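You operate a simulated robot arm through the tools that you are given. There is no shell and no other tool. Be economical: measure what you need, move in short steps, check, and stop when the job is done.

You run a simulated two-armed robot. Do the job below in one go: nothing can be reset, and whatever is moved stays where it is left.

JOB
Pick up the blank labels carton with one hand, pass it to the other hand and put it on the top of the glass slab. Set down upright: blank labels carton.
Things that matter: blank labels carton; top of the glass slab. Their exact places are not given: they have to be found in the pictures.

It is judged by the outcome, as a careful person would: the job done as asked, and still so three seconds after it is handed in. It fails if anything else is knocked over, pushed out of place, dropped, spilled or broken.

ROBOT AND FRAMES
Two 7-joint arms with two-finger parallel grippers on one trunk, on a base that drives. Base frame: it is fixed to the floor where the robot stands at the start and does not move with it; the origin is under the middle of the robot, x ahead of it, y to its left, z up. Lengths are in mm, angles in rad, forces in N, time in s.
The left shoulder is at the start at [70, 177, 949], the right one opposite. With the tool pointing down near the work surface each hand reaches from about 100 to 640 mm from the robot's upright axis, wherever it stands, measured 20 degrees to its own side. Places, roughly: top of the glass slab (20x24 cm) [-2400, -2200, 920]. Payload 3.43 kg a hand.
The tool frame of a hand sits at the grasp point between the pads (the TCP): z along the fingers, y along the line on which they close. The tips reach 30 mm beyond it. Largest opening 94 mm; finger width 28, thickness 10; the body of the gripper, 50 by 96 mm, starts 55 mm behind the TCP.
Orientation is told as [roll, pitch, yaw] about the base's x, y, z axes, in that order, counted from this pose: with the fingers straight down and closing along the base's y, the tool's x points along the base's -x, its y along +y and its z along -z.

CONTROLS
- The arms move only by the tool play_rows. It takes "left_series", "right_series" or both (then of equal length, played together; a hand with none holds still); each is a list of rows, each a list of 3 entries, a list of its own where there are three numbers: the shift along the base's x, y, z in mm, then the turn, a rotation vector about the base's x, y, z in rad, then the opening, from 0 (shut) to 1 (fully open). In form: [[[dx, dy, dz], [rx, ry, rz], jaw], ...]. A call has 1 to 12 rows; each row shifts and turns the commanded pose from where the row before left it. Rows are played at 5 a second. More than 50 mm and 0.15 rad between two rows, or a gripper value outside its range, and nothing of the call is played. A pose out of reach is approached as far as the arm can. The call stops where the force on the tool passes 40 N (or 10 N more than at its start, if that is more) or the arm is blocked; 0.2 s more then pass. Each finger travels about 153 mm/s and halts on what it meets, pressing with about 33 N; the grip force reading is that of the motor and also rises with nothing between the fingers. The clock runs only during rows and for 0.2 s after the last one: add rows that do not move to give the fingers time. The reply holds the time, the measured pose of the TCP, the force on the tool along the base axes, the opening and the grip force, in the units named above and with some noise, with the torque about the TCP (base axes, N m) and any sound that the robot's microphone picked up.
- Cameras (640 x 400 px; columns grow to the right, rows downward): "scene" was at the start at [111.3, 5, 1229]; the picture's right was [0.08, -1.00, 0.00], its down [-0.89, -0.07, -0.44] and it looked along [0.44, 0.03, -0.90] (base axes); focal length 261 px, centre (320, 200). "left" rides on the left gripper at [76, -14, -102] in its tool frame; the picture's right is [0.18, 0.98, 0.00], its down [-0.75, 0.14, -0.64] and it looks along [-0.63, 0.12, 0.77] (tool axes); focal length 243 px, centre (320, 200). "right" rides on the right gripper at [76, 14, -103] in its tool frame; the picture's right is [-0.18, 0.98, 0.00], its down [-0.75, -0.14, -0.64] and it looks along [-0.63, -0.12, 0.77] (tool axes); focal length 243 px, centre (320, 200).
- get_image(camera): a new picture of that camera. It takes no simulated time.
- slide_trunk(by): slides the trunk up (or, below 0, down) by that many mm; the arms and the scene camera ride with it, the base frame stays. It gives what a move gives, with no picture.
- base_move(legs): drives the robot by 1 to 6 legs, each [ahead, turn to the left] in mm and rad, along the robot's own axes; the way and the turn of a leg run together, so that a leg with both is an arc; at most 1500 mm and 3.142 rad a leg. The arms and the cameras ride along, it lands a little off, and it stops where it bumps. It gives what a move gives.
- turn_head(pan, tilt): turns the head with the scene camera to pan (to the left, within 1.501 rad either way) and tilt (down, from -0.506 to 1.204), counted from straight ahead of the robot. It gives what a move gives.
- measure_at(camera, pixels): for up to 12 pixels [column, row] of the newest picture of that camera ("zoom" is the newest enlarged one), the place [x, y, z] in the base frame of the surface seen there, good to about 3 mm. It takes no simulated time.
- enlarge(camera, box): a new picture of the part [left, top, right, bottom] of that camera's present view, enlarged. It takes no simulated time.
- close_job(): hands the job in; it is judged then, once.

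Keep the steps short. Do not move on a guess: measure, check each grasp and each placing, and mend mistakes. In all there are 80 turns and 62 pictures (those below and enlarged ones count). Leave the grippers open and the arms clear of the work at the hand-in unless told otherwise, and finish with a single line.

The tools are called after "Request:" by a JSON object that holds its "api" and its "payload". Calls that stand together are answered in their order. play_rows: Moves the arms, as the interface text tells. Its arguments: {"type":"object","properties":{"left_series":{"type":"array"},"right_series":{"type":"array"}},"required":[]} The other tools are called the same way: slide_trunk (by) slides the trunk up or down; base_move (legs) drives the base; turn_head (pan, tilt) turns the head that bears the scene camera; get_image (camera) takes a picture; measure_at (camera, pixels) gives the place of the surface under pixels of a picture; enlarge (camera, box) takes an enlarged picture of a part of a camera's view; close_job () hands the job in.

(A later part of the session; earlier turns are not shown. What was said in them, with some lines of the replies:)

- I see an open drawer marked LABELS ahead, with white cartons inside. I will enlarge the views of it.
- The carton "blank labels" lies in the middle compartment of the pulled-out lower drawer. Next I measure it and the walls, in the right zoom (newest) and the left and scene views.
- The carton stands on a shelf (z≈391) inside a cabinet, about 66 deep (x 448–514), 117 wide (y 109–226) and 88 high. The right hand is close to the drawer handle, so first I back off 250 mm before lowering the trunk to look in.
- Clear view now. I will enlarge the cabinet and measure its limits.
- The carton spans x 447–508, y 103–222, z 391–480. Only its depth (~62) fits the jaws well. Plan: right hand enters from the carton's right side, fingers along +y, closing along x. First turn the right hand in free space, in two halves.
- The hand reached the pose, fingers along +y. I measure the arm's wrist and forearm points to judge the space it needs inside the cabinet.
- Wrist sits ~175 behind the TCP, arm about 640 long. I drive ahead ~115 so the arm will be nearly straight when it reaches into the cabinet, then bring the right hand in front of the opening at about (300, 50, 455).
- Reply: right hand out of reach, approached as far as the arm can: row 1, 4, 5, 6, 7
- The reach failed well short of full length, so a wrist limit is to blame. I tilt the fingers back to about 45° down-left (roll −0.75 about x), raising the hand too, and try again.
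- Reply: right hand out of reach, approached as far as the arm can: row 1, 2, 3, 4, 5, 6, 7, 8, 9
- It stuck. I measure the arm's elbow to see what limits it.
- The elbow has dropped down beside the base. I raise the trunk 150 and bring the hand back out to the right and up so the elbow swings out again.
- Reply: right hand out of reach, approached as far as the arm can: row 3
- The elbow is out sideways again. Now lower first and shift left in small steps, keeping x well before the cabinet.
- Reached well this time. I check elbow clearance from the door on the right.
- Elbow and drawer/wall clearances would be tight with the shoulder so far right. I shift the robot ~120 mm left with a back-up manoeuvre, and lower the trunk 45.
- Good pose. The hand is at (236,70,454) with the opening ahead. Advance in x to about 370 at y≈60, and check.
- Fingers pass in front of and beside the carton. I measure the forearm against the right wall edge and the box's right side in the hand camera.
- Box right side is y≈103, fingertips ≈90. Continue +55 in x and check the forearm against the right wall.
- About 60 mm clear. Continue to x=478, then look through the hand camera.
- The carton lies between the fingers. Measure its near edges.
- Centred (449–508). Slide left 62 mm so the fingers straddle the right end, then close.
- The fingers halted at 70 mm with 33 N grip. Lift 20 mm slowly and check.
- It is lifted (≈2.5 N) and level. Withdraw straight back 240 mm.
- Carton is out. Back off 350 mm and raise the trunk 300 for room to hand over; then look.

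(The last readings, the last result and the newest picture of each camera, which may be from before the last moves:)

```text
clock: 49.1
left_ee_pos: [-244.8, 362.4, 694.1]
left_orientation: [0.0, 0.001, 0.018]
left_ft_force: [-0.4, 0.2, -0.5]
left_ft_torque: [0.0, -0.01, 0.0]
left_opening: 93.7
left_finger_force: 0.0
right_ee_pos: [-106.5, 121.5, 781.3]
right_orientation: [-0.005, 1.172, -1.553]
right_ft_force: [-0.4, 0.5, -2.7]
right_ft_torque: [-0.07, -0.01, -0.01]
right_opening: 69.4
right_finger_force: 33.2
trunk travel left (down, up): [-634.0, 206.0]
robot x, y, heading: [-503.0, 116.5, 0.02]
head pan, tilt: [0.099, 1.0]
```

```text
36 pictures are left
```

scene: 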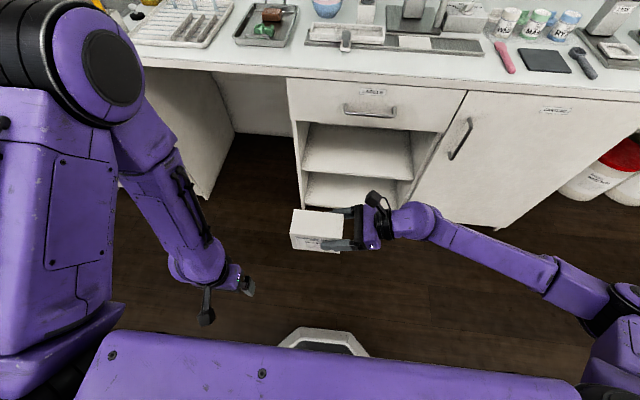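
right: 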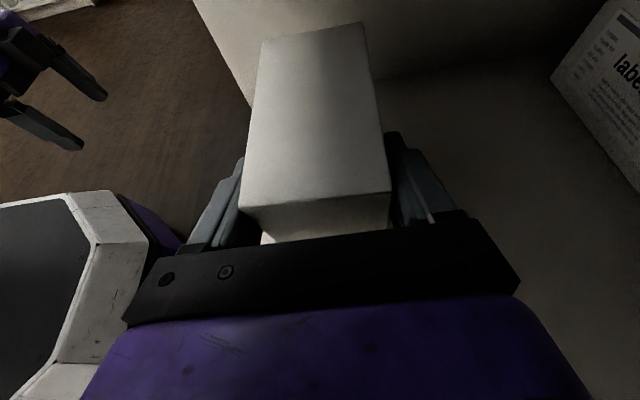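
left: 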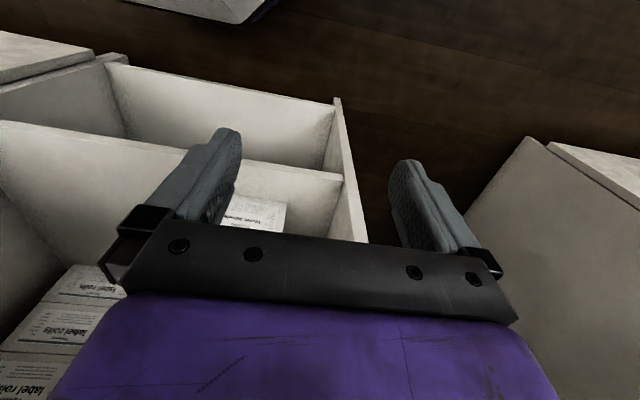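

Measure the carton's top corners in the scene view.

Request:
{"api": "measure_at", "payload": {"camera": "scene", "pixels": [[293, 211], [341, 214], [340, 236], [292, 233], [315, 222], [305, 245], [348, 210], [352, 243]]}}

Request:
{"api": "play_rows", "payload": {"left_series": [[[0, 0, 20], [0, 0, -0.1475], 1], [[0, 0, 20], [0, 0, -0.1475], 1], [[0, 0, 20], [0, 0, -0.1475], 1], [[0, 0, 20], [0, 0, -0.1475], 1], [[0, 0, 20], [0, 0, -0.1475], 1], [[0, 0, 20], [0, 0, -0.1475], 1], [[0, 0, 20], [0, 0, -0.1475], 1], [[0, 0, 20], [0, 0, -0.1475], 1], [[0, 0, 20], [0, 0, -0.1475], 1], [[0, 0, 20], [0, 0, -0.1475], 1], [[0, 0, 0], [0, 0, -0.0958], 1], [[0, 0, 0], [0, 0, 0], 1]]}}

Request:
{"api": "get_image", "payload": {"camera": "scene"}}

```text
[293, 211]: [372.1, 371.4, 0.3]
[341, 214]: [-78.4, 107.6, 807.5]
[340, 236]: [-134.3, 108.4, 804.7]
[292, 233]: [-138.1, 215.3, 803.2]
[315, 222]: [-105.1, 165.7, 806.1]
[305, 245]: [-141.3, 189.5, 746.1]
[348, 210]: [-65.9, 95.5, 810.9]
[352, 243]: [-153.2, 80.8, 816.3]
```

```text
clock: 51.7
left_ee_pos: [-184.4, 361.9, 862.6]
left_orientation: [-0.002, -0.001, -1.553]
left_ft_force: [0.1, 0.9, 0.7]
left_ft_torque: [-0.01, 0.0, 0.03]
left_opening: 93.9
left_finger_force: 0.1
left hand out of reach, approached as far as the arm can: row 1, 2, 3, 4, 5, 6, 7, 8, 10, 11
right_ee_pos: [-106.1, 122.5, 779.9]
right_orientation: [-0.004, 1.171, -1.552]
right_ft_force: [0.3, -0.4, -1.9]
right_ft_torque: [-0.09, -0.01, -0.02]
right_opening: 69.3
right_finger_force: 32.4
trunk travel left (down, up): [-634.0, 206.0]
robot x, y, heading: [-501.3, 112.5, 0.022]
head pan, tilt: [0.099, 1.0]
```

```text
35 pictures are left
```

scene: 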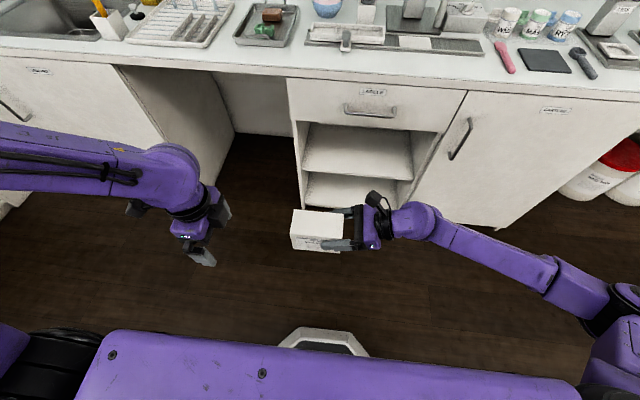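

Left hand is turned (closing along x) at (−184, 362, 863). Carton top z≈806, x −137…−75, y 107…218. Bring the left hand over its left end at (−106, 190, 872).

Request:
{"api": "play_rows", "payload": {"left_series": [[[10, 0, 10], [0, 0, 0], 1], [[14, -18, 0], [0, 0, 0], 1], [[14, -22, 0], [0, 0, 0], 1], [[14, -22, 0], [0, 0, 0], 1], [[14, -22, 0], [0, 0, 0], 1], [[12, -22, 0], [0, 0, 0], 1], [[0, -22, 0], [0, 0, 0], 1], [[0, -22, 0], [0, 0, 0], 1], [[0, -22, 0], [0, 0, 0], 1], [[0, 0, 0], [0, 0, 0], 1]]}}

Request:
{"api": "get_image", "payload": {"camera": "scene"}}

Request:
{"api": "get_image", "payload": {"camera": "left"}}

```text
clock: 53.9
left_ee_pos: [-105.9, 190.5, 869.2]
left_orientation: [0.001, 0.0, -1.551]
left_ft_force: [-0.4, 0.2, -0.4]
left_ft_torque: [0.02, -0.02, -0.05]
left_opening: 93.8
left_finger_force: 0.1
right_ee_pos: [-105.7, 122.4, 781.8]
right_orientation: [-0.006, 1.173, -1.555]
right_ft_force: [-0.9, 0.4, -2.5]
right_ft_torque: [-0.07, 0.01, 0.0]
right_opening: 69.1
right_finger_force: 32.3
trunk travel left (down, up): [-634.0, 206.0]
robot x, y, heading: [-500.6, 116.0, 0.023]
head pan, tilt: [0.099, 1.0]
```

```text
34 pictures are left
```

scene: 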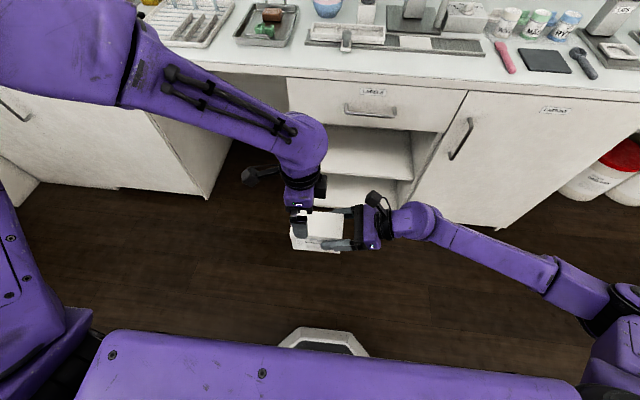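

```text
33 pictures are left
```

left: 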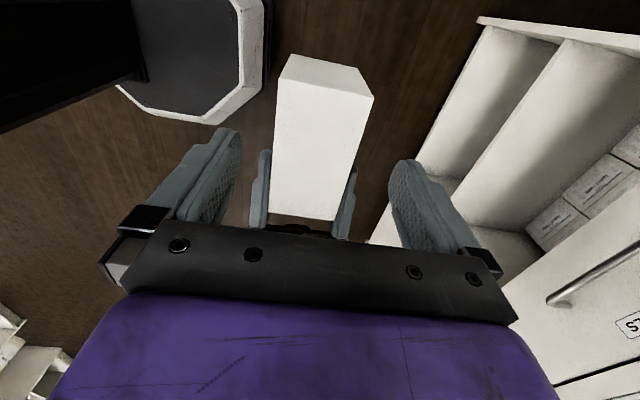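

Aligned well. Measure the carton's left end in the left camera.

Request:
{"api": "measure_at", "payload": {"camera": "left", "pixels": [[281, 85], [370, 97], [277, 150], [358, 155], [320, 100], [320, 75], [262, 170], [348, 200]]}}

```text
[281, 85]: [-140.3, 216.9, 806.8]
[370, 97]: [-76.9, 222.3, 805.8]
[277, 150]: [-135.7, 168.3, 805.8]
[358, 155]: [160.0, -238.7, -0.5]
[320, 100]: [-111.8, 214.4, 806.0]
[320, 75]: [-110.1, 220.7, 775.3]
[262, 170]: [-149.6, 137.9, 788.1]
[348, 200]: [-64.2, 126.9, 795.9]
```

Carton left end y≈221, x centre ≈−108. Descend 88 mm, then close the left hand.

Request:
{"api": "play_rows", "payload": {"left_series": [[[-2, 3, -20], [0, 0, 0], 1], [[0, 0, -20], [0, 0, 0], 1], [[0, 0, -20], [0, 0, 0], 1], [[0, 0, -15], [0, 0, 0], 1], [[0, 0, -12], [0, 0, 0], 1], [[0, 0, 0], [0, 0, 0], 1]]}}

Request:
{"api": "get_image", "payload": {"camera": "left"}}

```text
clock: 55.3
left_ee_pos: [-106.3, 194.6, 785.1]
left_orientation: [0.0, 0.001, -1.552]
left_ft_force: [-0.2, -0.7, 0.1]
left_ft_torque: [0.03, -0.03, 0.03]
left_opening: 94.1
left_finger_force: 0.1
right_ee_pos: [-106.7, 121.7, 782.1]
right_orientation: [-0.003, 1.171, -1.552]
right_ft_force: [0.5, -0.2, -2.3]
right_ft_torque: [-0.09, 0.05, 0.03]
right_opening: 69.0
right_finger_force: 33.7
trunk travel left (down, up): [-634.0, 206.0]
robot x, y, heading: [-503.1, 111.2, 0.022]
head pan, tilt: [0.099, 1.0]
```

```text
32 pictures are left
```

left: 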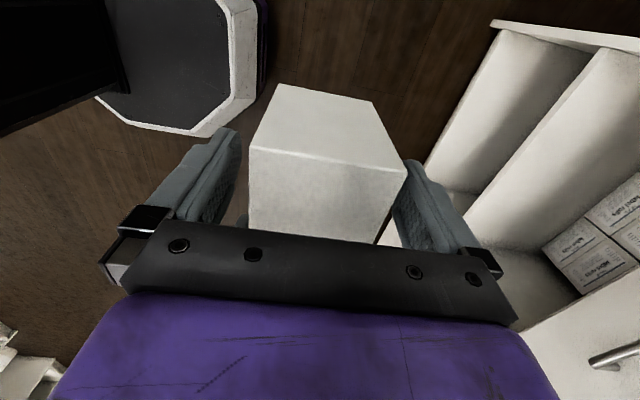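

The carton sits slightly toward +x; shift +3 mm and close the left hand.

Request:
{"api": "play_rows", "payload": {"left_series": [[[3, 0, -2], [0, 0, 0], 1], [[0, 0, 0], [0, 0, 0], 0.9], [[0, 0, 0], [0, 0, 0], 0.8], [[0, 0, 0], [0, 0, 0], 0.7], [[0, 0, 0], [0, 0, 0], 0.5], [[0, 0, 0], [0, 0, 0], 0.2], [[0, 0, 0], [0, 0, 0], 0], [[0, 0, 0], [0, 0, 0], 0]]}}

Request:
{"api": "get_image", "payload": {"camera": "left"}}

```text
clock: 57.1
left_ee_pos: [-105.2, 194.2, 783.5]
left_orientation: [-0.004, 0.002, -1.553]
left_ft_force: [-25.8, -3.9, 4.5]
left_ft_torque: [-0.38, -0.13, -1.03]
left_opening: 69.1
left_finger_force: 32.7
right_ee_pos: [-105.6, 121.7, 781.2]
right_orientation: [0.002, 1.173, -1.55]
right_ft_force: [25.4, 4.0, -6.2]
right_ft_torque: [-0.09, 0.17, -0.84]
right_opening: 69.1
right_finger_force: 33.0
trunk travel left (down, up): [-634.0, 206.0]
robot x, y, heading: [-500.6, 116.1, 0.017]
head pan, tilt: [0.099, 1.0]
```

```text
31 pictures are left
```

left: 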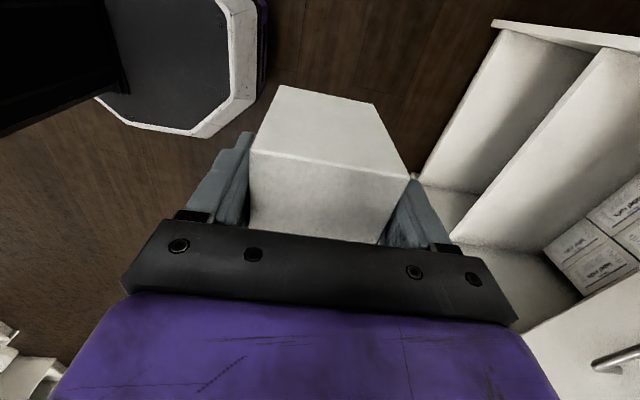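

Both grip at 69 mm, but a 26 N side load sits between hands. Relieve it by moving the left hand −2 mm in x.

Request:
{"api": "play_rows", "payload": {"left_series": [[[-2, 0, 0], [0, 0, 0], 0], [[0, 0, 0], [0, 0, 0], 0]]}}

```text
clock: 57.7
left_ee_pos: [-106.4, 193.9, 784.0]
left_orientation: [-0.003, 0.002, -1.552]
left_ft_force: [-18.6, 1.3, -0.4]
left_ft_torque: [-0.03, 0.39, -0.7]
left_opening: 69.1
left_finger_force: 33.4
right_ee_pos: [-106.5, 122.3, 781.7]
right_orientation: [-0.002, 1.172, -1.551]
right_ft_force: [19.0, -2.4, -0.6]
right_ft_torque: [0.13, -0.38, -0.63]
right_opening: 69.4
right_finger_force: 32.3
trunk travel left (down, up): [-634.0, 206.0]
robot x, y, heading: [-503.2, 117.5, 0.02]
head pan, tilt: [0.099, 1.0]
```

It fell to 19 N; 4 mm more should bring it near zero.

Request:
{"api": "play_rows", "payload": {"left_series": [[[-2, 0, 0], [0, 0, 0], 0], [[-2, 0, 0], [0, 0, 0], 0], [[0, 0, 0], [0, 0, 0], 0]]}}

```text
clock: 58.5
left_ee_pos: [-109.1, 195.5, 783.4]
left_orientation: [0.002, -0.001, -1.549]
left_ft_force: [4.5, 14.7, -11.8]
left_ft_torque: [0.33, 0.19, 0.26]
left_opening: 69.3
left_finger_force: 33.1
right_ee_pos: [-108.7, 122.6, 782.2]
right_orientation: [-0.012, 1.173, -1.558]
right_ft_force: [-4.5, -13.9, 11.2]
right_ft_torque: [0.56, -0.2, 0.1]
right_opening: 69.0
right_finger_force: 32.9
trunk travel left (down, up): [-634.0, 206.0]
robot x, y, heading: [-502.5, 112.2, 0.019]
head pan, tilt: [0.099, 1.0]
```

Side load is small. Now open the right hand and draw it out along its fingers (−y, slightly up).

Request:
{"api": "play_rows", "payload": {"right_series": [[[0, 0, 0], [0, 0, 0], 0.8], [[0, 0, 0], [0, 0, 0], 1], [[0, 0, 0], [0, 0, 0], 1]]}}

Request:
{"api": "play_rows", "payload": {"right_series": [[[0, -18, 5], [0, 0, 0], 1], [[0, -20, 5], [0, 0, 0], 1], [[0, -20, 5], [0, 0, 0], 1], [[0, -20, 5], [0, 0, 0], 1], [[0, -20, 5], [0, 0, 0], 1], [[0, -20, 5], [0, 0, 0], 1], [[0, -20, 0], [0, 0, 0], 1]]}}

Request:
{"api": "get_image", "payload": {"camera": "left"}}

Request:
{"api": "get_image", "payload": {"camera": "scene"}}

```text
clock: 59.3
left_ee_pos: [-109.3, 193.1, 784.0]
left_orientation: [0.001, 0.001, -1.55]
left_ft_force: [0.6, 0.3, 0.4]
left_ft_torque: [0.05, 0.02, 0.0]
left_opening: 69.0
left_finger_force: 32.3
right_ee_pos: [-107.4, 121.5, 781.1]
right_orientation: [-0.005, 1.174, -1.553]
right_ft_force: [0.5, -0.2, -0.5]
right_ft_torque: [0.0, -0.02, 0.0]
right_opening: 94.0
right_finger_force: 0.1
trunk travel left (down, up): [-634.0, 206.0]
robot x, y, heading: [-501.7, 111.2, 0.022]
head pan, tilt: [0.099, 1.0]
```

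```text
clock: 60.9
left_ee_pos: [-110.1, 193.2, 783.4]
left_orientation: [-0.001, -0.002, -1.551]
left_ft_force: [0.4, 0.0, -0.1]
left_ft_torque: [0.05, 0.04, -0.03]
left_opening: 69.0
left_finger_force: 32.5
right_ee_pos: [-106.1, -17.1, 810.9]
right_orientation: [-0.005, 1.173, -1.555]
right_ft_force: [-0.3, -0.5, 0.0]
right_ft_torque: [0.02, 0.02, -0.02]
right_opening: 93.9
right_finger_force: 0.0
trunk travel left (down, up): [-634.0, 206.0]
robot x, y, heading: [-504.4, 115.2, 0.025]
head pan, tilt: [0.099, 1.0]
```

```text
30 pictures are left
```

left: 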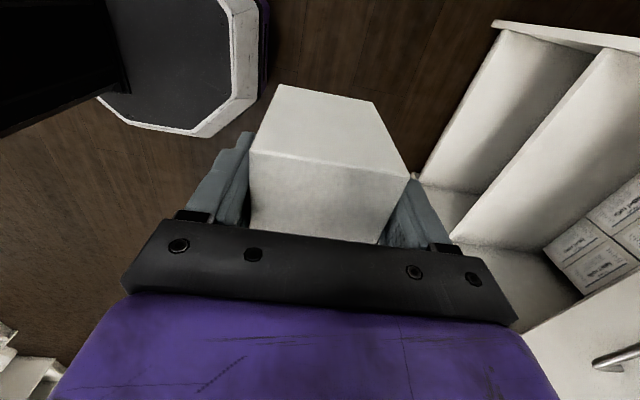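

```text
29 pictures are left
```

scene: 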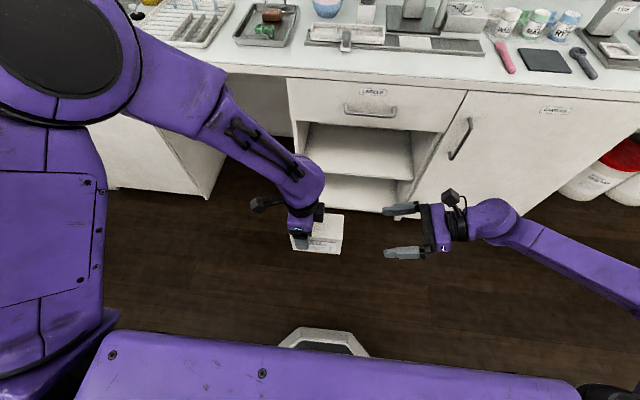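

The left hand holds the carton alone; the right is free. Look around to plan the drive to the slab.

Request:
{"api": "turn_head", "payload": {"pan": -1.5, "tilt": 0.35}}

Request:
{"api": "get_image", "payload": {"camera": "scene"}}

```text
clock: 62.5
left_ee_pos: [-110.9, 194.5, 783.2]
left_orientation: [0.001, 0.001, -1.552]
left_ft_force: [-0.1, -1.1, 0.4]
left_ft_torque: [0.04, -0.03, 0.02]
left_opening: 69.1
left_finger_force: 32.7
right_ee_pos: [-106.5, -15.5, 812.0]
right_orientation: [-0.004, 1.173, -1.555]
right_ft_force: [-0.5, 0.0, 0.0]
right_ft_torque: [-0.01, -0.03, 0.01]
right_opening: 94.0
right_finger_force: 0.1
trunk travel left (down, up): [-634.0, 206.0]
robot x, y, heading: [-503.9, 115.4, 0.015]
head pan, tilt: [-1.499, 0.351]
```

```text
28 pictures are left
```

scene: 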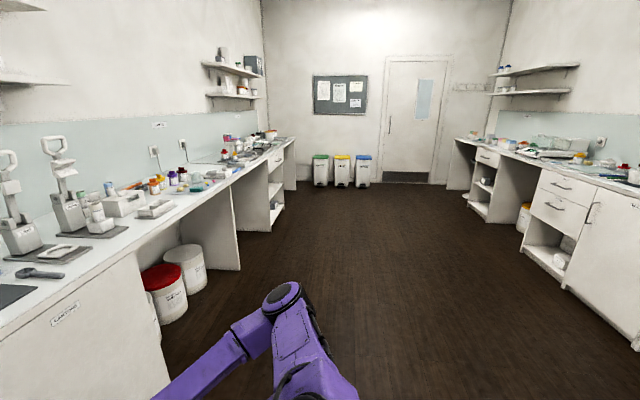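

An open aisle with the opposite bench on the right. I measure the opposite bench's front and the scene there.

Request:
{"api": "measure_at", "payload": {"camera": "scene", "pixels": [[525, 165], [575, 177], [620, 195], [500, 150], [560, 155], [545, 270], [480, 215], [635, 180], [590, 155], [540, 150], [450, 250], [343, 170]]}}

Request:
{"api": "enlarge", "payload": {"camera": "scene", "box": [480, 110, 640, 210]}}

```text
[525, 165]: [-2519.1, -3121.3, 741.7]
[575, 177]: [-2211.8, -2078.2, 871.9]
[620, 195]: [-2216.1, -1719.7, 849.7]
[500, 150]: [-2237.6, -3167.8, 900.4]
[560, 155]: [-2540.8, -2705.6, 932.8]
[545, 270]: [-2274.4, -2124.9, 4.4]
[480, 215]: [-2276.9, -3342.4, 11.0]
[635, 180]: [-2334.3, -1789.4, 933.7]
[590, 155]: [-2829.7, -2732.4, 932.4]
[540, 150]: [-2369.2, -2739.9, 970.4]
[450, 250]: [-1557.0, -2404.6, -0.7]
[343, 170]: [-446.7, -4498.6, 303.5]
```

```text
4.00 times, centred on (560, 160) of scene
```

zoom: 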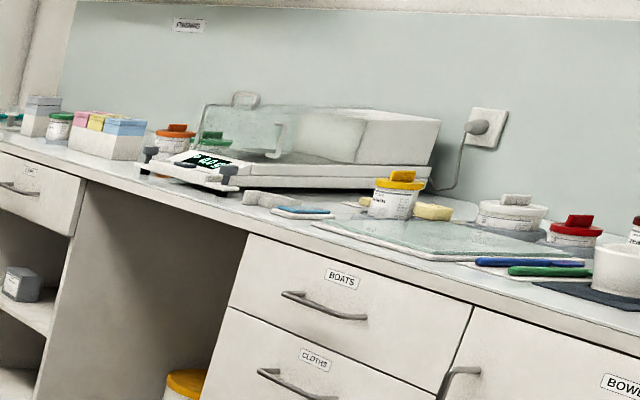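

The glass slab is on the opposite bench (front x≈−2212, top ≈900). First tuck the right arm nearer the body, raise the trunk, and then drive: turn, run along the aisle to about (−1400, −2080), and turn to face the bench.

Request:
{"api": "play_rows", "payload": {"right_series": [[[-25, -20, 5], [0, 0, 0], 1], [[-25, -20, 5], [0, 0, 0], 1], [[-25, -20, 5], [0, 0, 0], 1], [[-25, -20, 5], [0, 0, 0], 1], [[-25, -20, 5], [0, 0, 0], 1], [[-25, -10, 5], [0, 0, 0], 1], [[0, 0, 0], [0, 0, 0], 1]]}}

Request:
{"api": "slide_trunk", "payload": {"by": 190}}

Request:
{"api": "base_move", "payload": {"legs": [[0, -1.978], [1190, 0], [1180, 0]]}}

```text
clock: 64.2
left_ee_pos: [-108.9, 194.0, 784.7]
left_orientation: [-0.003, -0.001, -1.553]
left_ft_force: [0.0, -0.4, -0.7]
left_ft_torque: [0.07, -0.01, 0.03]
left_opening: 69.2
left_finger_force: 33.6
right_ee_pos: [-256.3, -126.7, 841.3]
right_orientation: [-0.003, 1.174, -1.555]
right_ft_force: [0.9, 0.5, 0.8]
right_ft_torque: [0.01, 0.01, 0.0]
right_opening: 93.8
right_finger_force: 0.0
trunk travel left (down, up): [-634.0, 206.0]
robot x, y, heading: [-506.4, 112.0, 0.016]
head pan, tilt: [-1.499, 0.351]
```

```text
clock: 66.2
left_ee_pos: [-109.8, 193.7, 973.3]
left_orientation: [0.0, 0.0, -1.552]
left_ft_force: [0.0, 0.6, -2.0]
left_ft_torque: [0.09, 0.0, 0.0]
left_opening: 69.0
left_finger_force: 33.4
right_ee_pos: [-256.3, -127.3, 1031.9]
right_orientation: [-0.004, 1.173, -1.553]
right_ft_force: [-0.4, 0.6, -0.6]
right_ft_torque: [0.0, 0.02, -0.01]
right_opening: 93.9
right_finger_force: 0.1
trunk travel left (down, up): [-824.0, 16.0]
robot x, y, heading: [-501.6, 116.5, 0.018]
head pan, tilt: [-1.499, 0.351]
```

```text
clock: 82.7
left_ee_pos: [-1530.5, -2460.1, 974.3]
left_orientation: [0.0, 0.0, 2.737]
left_ft_force: [-1.1, -0.2, -2.3]
left_ft_torque: [-0.04, -0.06, 0.03]
left_opening: 69.1
left_finger_force: 32.9
right_ee_pos: [-1761.4, -2194.1, 1030.1]
right_orientation: [-0.003, 1.172, 2.734]
right_ft_force: [0.3, 0.2, 0.3]
right_ft_torque: [0.04, 0.0, 0.01]
right_opening: 93.9
right_finger_force: 0.0
trunk travel left (down, up): [-824.0, 16.0]
robot x, y, heading: [-1440.1, -2067.1, -1.976]
head pan, tilt: [-1.499, 0.351]
```

Arrived at (−1440, −2067). Turn to face the bench and look.

Request:
{"api": "base_move", "payload": {"legs": [[0, -1.166]]}}

Request:
{"api": "turn_head", "payload": {"pan": 0.0, "tilt": 0.45}}

Request:
{"api": "get_image", "payload": {"camera": "scene"}}

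```text
clock: 86.0
left_ee_pos: [-1837.1, -2139.0, 973.9]
left_orientation: [0.0, 0.001, 1.564]
left_ft_force: [-0.1, 0.1, -0.9]
left_ft_torque: [-0.04, -0.01, -0.02]
left_opening: 69.1
left_finger_force: 33.7
right_ee_pos: [-1680.7, -1821.3, 1029.4]
right_orientation: [-0.004, 1.173, 1.563]
right_ft_force: [0.6, 0.7, -0.1]
right_ft_torque: [0.01, 0.05, -0.03]
right_opening: 94.2
right_finger_force: 0.0
trunk travel left (down, up): [-824.0, 16.0]
robot x, y, heading: [-1443.2, -2070.6, 3.138]
head pan, tilt: [-1.499, 0.351]
```

```text
clock: 87.6
left_ee_pos: [-1836.6, -2138.1, 972.5]
left_orientation: [-0.001, 0.0, 1.564]
left_ft_force: [0.6, -0.5, -2.5]
left_ft_torque: [-0.06, 0.01, -0.02]
left_opening: 69.4
left_finger_force: 33.2
right_ee_pos: [-1680.1, -1822.5, 1031.8]
right_orientation: [-0.002, 1.171, 1.564]
right_ft_force: [-0.8, 0.5, -0.3]
right_ft_torque: [0.01, 0.02, -0.02]
right_opening: 93.9
right_finger_force: 0.1
trunk travel left (down, up): [-824.0, 16.0]
robot x, y, heading: [-1443.8, -2069.9, 3.13]
head pan, tilt: [0.0, 0.45]
```

```text
26 pictures are left
```

scene: 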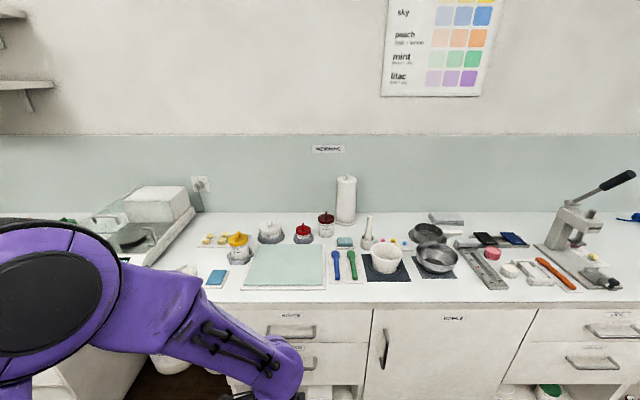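

Glass slab at about (285, 265). Enlarge and measure its corners and neighbours.

Request:
{"api": "enlarge", "payload": {"camera": "scene", "box": [185, 200, 377, 320]}}

Request:
{"api": "measure_at", "payload": {"camera": "zoom", "pixels": [[223, 150], [465, 150], [200, 285], [465, 285], [340, 215], [175, 150], [290, 105], [395, 105], [535, 180], [120, 255], [182, 120], [300, 345]]}}

```text
3.33 times, centred on (281, 260) of scene
```

zoom: 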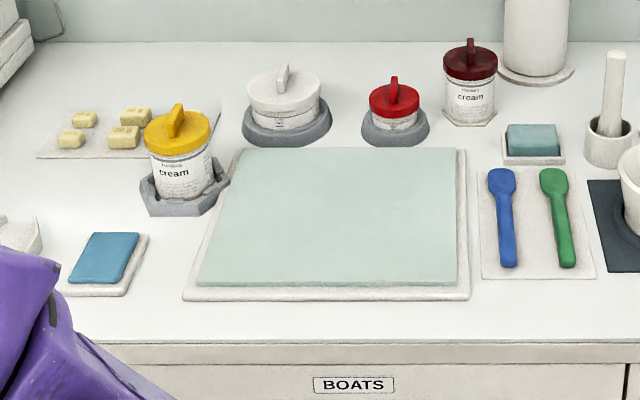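

```text
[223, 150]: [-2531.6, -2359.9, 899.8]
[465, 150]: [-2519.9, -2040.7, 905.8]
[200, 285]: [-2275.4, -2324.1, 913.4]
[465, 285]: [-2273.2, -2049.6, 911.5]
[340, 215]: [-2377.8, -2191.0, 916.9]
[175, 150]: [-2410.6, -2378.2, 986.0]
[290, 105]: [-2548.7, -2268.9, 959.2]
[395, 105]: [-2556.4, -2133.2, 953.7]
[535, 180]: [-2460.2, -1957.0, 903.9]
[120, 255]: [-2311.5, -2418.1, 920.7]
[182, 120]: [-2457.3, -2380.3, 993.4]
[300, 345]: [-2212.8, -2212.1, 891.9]
```

Slab glass centre ≈ (−2390, −2190), top ≈ 917; yellow jar at y≈−2378. Carton bottom is 66 below the left TCP, so raise the left hand 80 and shift it left 75 before driving in.

Request:
{"api": "play_rows", "payload": {"left_series": [[[0, 0, 20], [0, 0, 0], 0], [[0, 0, 20], [0, 0, 0], 0], [[0, 0, 20], [0, 0, 0], 0], [[0, 0, 20], [0, 0, 0], 0], [[0, -20, 0], [0, 0, 0], 0], [[0, -20, 0], [0, 0, 0], 0], [[0, -20, 0], [0, 0, 0], 0], [[0, -15, 0], [0, 0, 0], 0], [[0, 0, 0], [0, 0, 0], 0]]}}

Request:
{"api": "get_image", "payload": {"camera": "left"}}

```text
clock: 89.6
left_ee_pos: [-1837.0, -2211.5, 1054.7]
left_orientation: [0.0, 0.0, 1.564]
left_ft_force: [0.7, 0.4, -2.7]
left_ft_torque: [-0.05, -0.01, -0.01]
left_opening: 69.2
left_finger_force: 33.0
right_ee_pos: [-1679.9, -1822.8, 1031.1]
right_orientation: [-0.005, 1.173, 1.562]
right_ft_force: [0.3, 0.1, -1.2]
right_ft_torque: [0.0, 0.03, -0.01]
right_opening: 93.9
right_finger_force: 0.1
trunk travel left (down, up): [-824.0, 16.0]
robot x, y, heading: [-1440.7, -2070.1, 3.134]
head pan, tilt: [0.0, 0.45]
```

```text
24 pictures are left
```

left: 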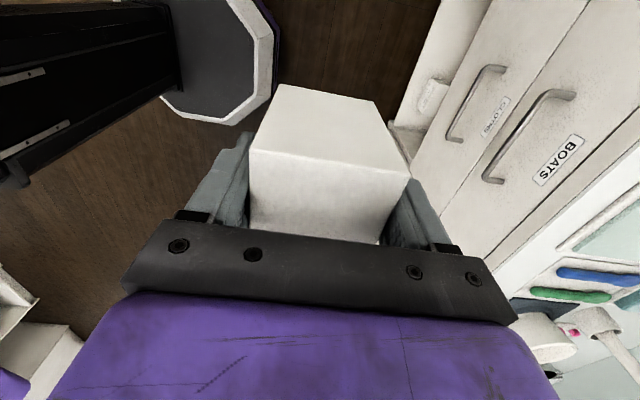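

Carton firmly held and level. Drive ahead 450 toward the bench.

Request:
{"api": "base_move", "payload": {"legs": [[300, 0], [150, 0]]}}

Request:
{"api": "turn_head", "payload": {"pan": 0.2, "tilt": 0.9}}

Request:
{"api": "get_image", "payload": {"camera": "scene"}}

```text
clock: 92.6
left_ee_pos: [-2285.7, -2209.9, 1053.6]
left_orientation: [0.003, 0.0, 1.564]
left_ft_force: [0.0, 0.2, -1.6]
left_ft_torque: [-0.05, 0.0, -0.01]
left_opening: 69.3
left_finger_force: 32.8
right_ee_pos: [-2129.3, -1819.0, 1031.3]
right_orientation: [0.002, 1.173, 1.567]
right_ft_force: [-0.8, -0.7, -0.6]
right_ft_torque: [0.01, 0.01, 0.0]
right_opening: 94.1
right_finger_force: 0.1
trunk travel left (down, up): [-824.0, 16.0]
robot x, y, heading: [-1889.7, -2066.9, 3.132]
head pan, tilt: [0.0, 0.45]
```

```text
clock: 93.5
left_ee_pos: [-2286.8, -2209.3, 1052.9]
left_orientation: [0.001, -0.001, 1.562]
left_ft_force: [0.6, -0.5, -1.8]
left_ft_torque: [-0.1, -0.02, -0.01]
left_opening: 69.2
left_finger_force: 32.9
right_ee_pos: [-2131.3, -1819.0, 1030.7]
right_orientation: [-0.004, 1.173, 1.561]
right_ft_force: [-0.8, 0.3, 0.3]
right_ft_torque: [-0.03, -0.02, 0.01]
right_opening: 93.7
right_finger_force: 0.1
trunk travel left (down, up): [-824.0, 16.0]
robot x, y, heading: [-1892.3, -2061.8, 3.136]
head pan, tilt: [0.201, 0.901]
```

```text
23 pictures are left
```

scene: 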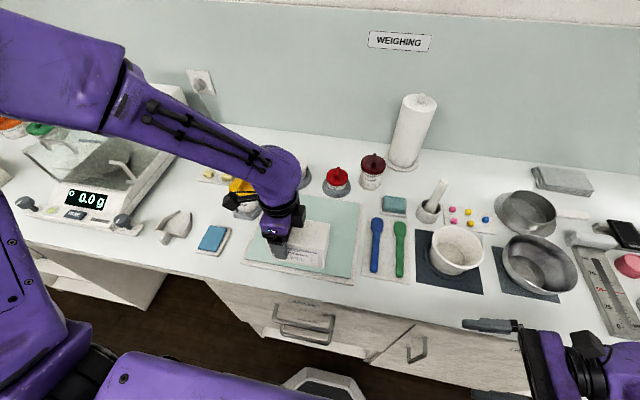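

Over the slab's front. Measure the glass edges again from here.

Request:
{"api": "measure_at", "payload": {"camera": "scene", "pixels": [[360, 200], [350, 275], [345, 240], [252, 258], [310, 202], [340, 210], [357, 204], [240, 190], [233, 205], [330, 232], [326, 268]]}}

```text
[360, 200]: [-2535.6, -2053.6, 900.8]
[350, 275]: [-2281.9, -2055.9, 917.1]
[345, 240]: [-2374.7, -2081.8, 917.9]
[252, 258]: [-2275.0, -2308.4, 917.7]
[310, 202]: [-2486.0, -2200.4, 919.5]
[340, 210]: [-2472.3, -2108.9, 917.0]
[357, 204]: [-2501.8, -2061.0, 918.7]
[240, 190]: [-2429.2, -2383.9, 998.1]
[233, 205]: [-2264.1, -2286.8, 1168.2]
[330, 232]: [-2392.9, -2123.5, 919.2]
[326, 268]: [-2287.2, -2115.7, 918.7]
```

Glass spans x −2505…−2275, y −2308…−2055, z≈918. Move forward 99 mm, then descend to TCP z≈995 (carton ~11 mm above the glass).

Request:
{"api": "play_rows", "payload": {"left_series": [[[-20, 0, 0], [0, 0, 0], 0], [[-20, 0, 0], [0, 0, 0], 0], [[-20, -2, 0], [0, 0, 0], 0], [[-20, 0, 0], [0, 0, 0], 0], [[-19, 0, 0], [0, 0, 0], 0], [[0, 0, -15], [0, 0, 0], 0], [[0, 0, -15], [0, 0, 0], 0], [[0, 0, -15], [0, 0, 0], 0], [[0, 0, -13], [0, 0, 0], 0], [[0, 0, 0], [0, 0, 0], 0]]}}

Request:
{"api": "enlarge", "payload": {"camera": "scene", "box": [180, 150, 420, 300]}}

Request:
{"api": "get_image", "payload": {"camera": "left"}}

```text
clock: 95.7
left_ee_pos: [-2386.4, -2211.7, 996.1]
left_orientation: [0.001, 0.0, 1.565]
left_ft_force: [-1.1, 0.9, -2.7]
left_ft_torque: [-0.06, 0.01, 0.0]
left_opening: 69.1
left_finger_force: 33.4
right_ee_pos: [-2132.6, -1818.7, 1031.3]
right_orientation: [-0.003, 1.172, 1.563]
right_ft_force: [-0.5, -0.2, -0.5]
right_ft_torque: [0.01, 0.01, -0.01]
right_opening: 94.1
right_finger_force: 0.1
trunk travel left (down, up): [-824.0, 16.0]
robot x, y, heading: [-1892.0, -2065.7, 3.134]
head pan, tilt: [0.201, 0.901]
```

```text
2.67 times, centred on (300, 225) of scene
```

zoom: 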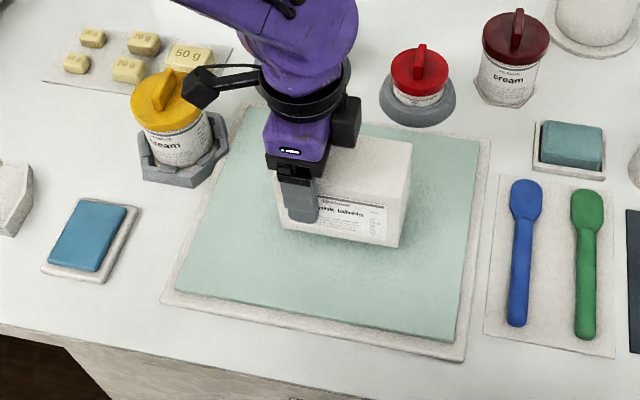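

```text
21 pictures are left
```

left: 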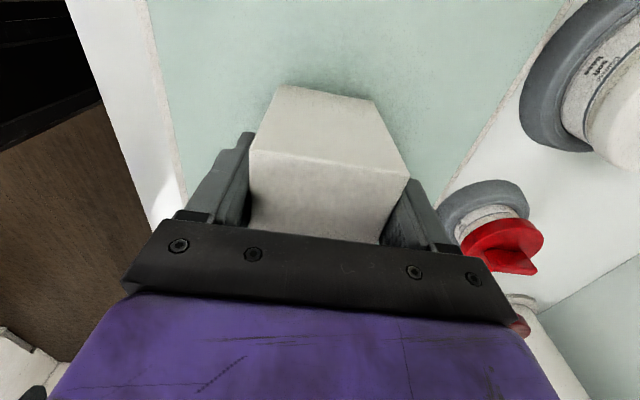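

Centred over the glass and clear of the yellow jar. Lower in 3 mm steps until contact.

Request:
{"api": "play_rows", "payload": {"left_series": [[[0, 0, -3], [0, 0, 0], 0], [[0, 0, -3], [0, 0, 0], 0], [[0, 0, -2], [0, 0, 0], 0], [[0, 0, -1], [0, 0, 0], 0], [[0, 0, 0], [0, 0, 0], 0]]}}

```text
clock: 96.9
left_ee_pos: [-2386.7, -2211.5, 987.7]
left_orientation: [-0.001, 0.0, 1.564]
left_ft_force: [-0.4, 0.2, -2.7]
left_ft_torque: [-0.05, 0.01, 0.02]
left_opening: 69.2
left_finger_force: 32.5
right_ee_pos: [-2131.2, -1818.8, 1031.0]
right_orientation: [-0.003, 1.174, 1.562]
right_ft_force: [1.5, -0.9, 0.2]
right_ft_torque: [-0.03, 0.01, 0.0]
right_opening: 94.0
right_finger_force: 0.1
trunk travel left (down, up): [-824.0, 16.0]
robot x, y, heading: [-1893.0, -2062.0, 3.135]
head pan, tilt: [0.201, 0.901]
```

No contact yet. Another few mm.

Request:
{"api": "play_rows", "payload": {"left_series": [[[0, 0, -1], [0, 0, 0], 0], [[0, 0, -1], [0, 0, 0], 0], [[0, 0, -1], [0, 0, 0], 0], [[0, 0, 0], [0, 0, 0], 0]]}}

```text
clock: 97.9
left_ee_pos: [-2385.6, -2212.2, 987.1]
left_orientation: [0.007, 0.0, 1.565]
left_ft_force: [-6.0, -4.0, 26.6]
left_ft_torque: [0.2, -0.2, 0.07]
left_opening: 69.2
left_finger_force: 33.3
right_ee_pos: [-2128.3, -1819.4, 1031.8]
right_orientation: [0.002, 1.171, 1.568]
right_ft_force: [-0.1, -0.2, 0.4]
right_ft_torque: [0.02, -0.02, -0.03]
right_opening: 93.9
right_finger_force: 0.1
trunk travel left (down, up): [-824.0, 16.0]
robot x, y, heading: [-1890.1, -2063.4, 3.138]
head pan, tilt: [0.201, 0.901]
```

Contact (27 N up). Ease 1.5 mm up, then open the left hand gently.

Request:
{"api": "play_rows", "payload": {"left_series": [[[0, 0, 1.5], [0, 0, 0], 0], [[0, 0, 0], [0, 0, 0], 0], [[0, 0, 0], [0, 0, 0], 0.8], [[0, 0, 0], [0, 0, 0], 1], [[0, 0, 0], [0, 0, 0], 1]]}}

Request:
{"api": "get_image", "payload": {"camera": "left"}}

```text
clock: 99.1
left_ee_pos: [-2386.2, -2211.2, 983.6]
left_orientation: [0.0, 0.0, 1.564]
left_ft_force: [-0.2, -0.7, -0.2]
left_ft_torque: [0.0, -0.06, 0.01]
left_opening: 94.1
left_finger_force: 0.0
right_ee_pos: [-2131.5, -1818.6, 1030.6]
right_orientation: [-0.005, 1.173, 1.563]
right_ft_force: [0.4, 0.0, 0.1]
right_ft_torque: [0.03, 0.02, 0.0]
right_opening: 94.1
right_finger_force: 0.1
trunk travel left (down, up): [-824.0, 16.0]
robot x, y, heading: [-1892.4, -2065.3, 3.129]
head pan, tilt: [0.201, 0.901]
```

```text
20 pictures are left
```

left: 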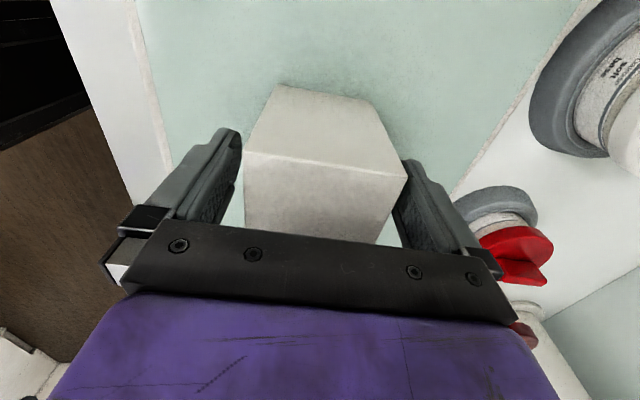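

Released, carton standing. Raise the left hand straight up 130 mm, then check.

Request:
{"api": "play_rows", "payload": {"left_series": [[[0, 0, 10], [0, 0, 0], 1], [[0, 0, 20], [0, 0, 0], 1], [[0, 0, 25], [0, 0, 0], 1], [[0, 0, 25], [0, 0, 0], 1], [[0, 0, 25], [0, 0, 0], 1], [[0, 0, 25], [0, 0, 0], 1], [[0, 0, 0], [0, 0, 0], 1]]}}

Request:
{"api": "enlarge", "payload": {"camera": "scene", "box": [180, 150, 420, 300]}}

```text
clock: 100.7
left_ee_pos: [-2385.5, -2213.1, 1115.6]
left_orientation: [0.0, -0.001, 1.565]
left_ft_force: [0.3, 0.2, 0.2]
left_ft_torque: [-0.01, -0.01, 0.0]
left_opening: 94.0
left_finger_force: 0.2
right_ee_pos: [-2130.9, -1819.3, 1031.2]
right_orientation: [-0.006, 1.173, 1.562]
right_ft_force: [-0.2, 0.0, 0.3]
right_ft_torque: [-0.01, -0.01, 0.01]
right_opening: 94.1
right_finger_force: 0.0
trunk travel left (down, up): [-824.0, 16.0]
robot x, y, heading: [-1891.5, -2066.8, 3.136]
head pan, tilt: [0.201, 0.901]
```

```text
2.67 times, centred on (300, 225) of scene
```

zoom: 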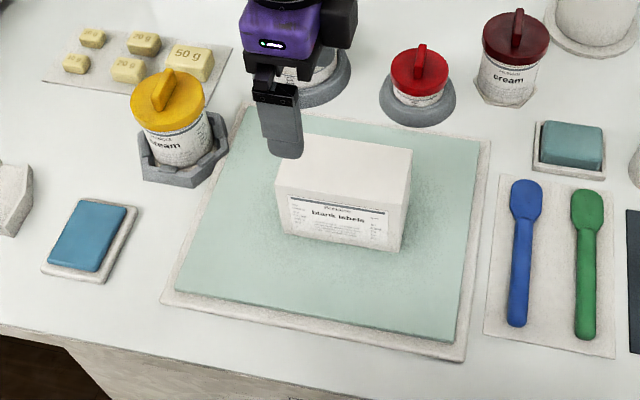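

The carton stands upright in the middle of the glass and nothing else has moved. Back the robot away 350 mm so the arms are clear, with a last check.

Request:
{"api": "base_move", "payload": {"legs": [[-350, 0]]}}

Request:
{"api": "get_image", "payload": {"camera": "scene"}}

```text
clock: 103.0
left_ee_pos: [-2032.1, -2218.9, 1115.1]
left_orientation: [-0.002, -0.001, 1.572]
left_ft_force: [0.4, -0.1, 0.3]
left_ft_torque: [-0.03, 0.0, 0.02]
left_opening: 94.0
left_finger_force: 0.0
right_ee_pos: [-1781.0, -1823.2, 1030.4]
right_orientation: [-0.004, 1.173, 1.57]
right_ft_force: [-0.2, 0.7, 0.2]
right_ft_torque: [-0.03, -0.01, 0.02]
right_opening: 94.4
right_finger_force: 0.1
trunk travel left (down, up): [-824.0, 16.0]
robot x, y, heading: [-1537.8, -2065.8, -3.134]
head pan, tilt: [0.201, 0.901]
```

```text
18 pictures are left
```

scene: 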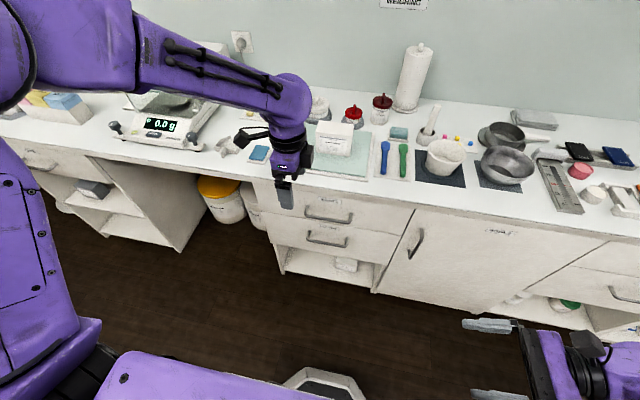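

All is in order: carton upright on the slab, grippers open, arms clear. Hand in.

Request:
{"api": "close_job", "payload": {}}

```text
The job is handed in.
```

The blank labels carton was picked up with the right hand, passed to the left, and now stands upright in the middle of the top of the glass slab, with nothing else disturbed and both grippers open and clear.
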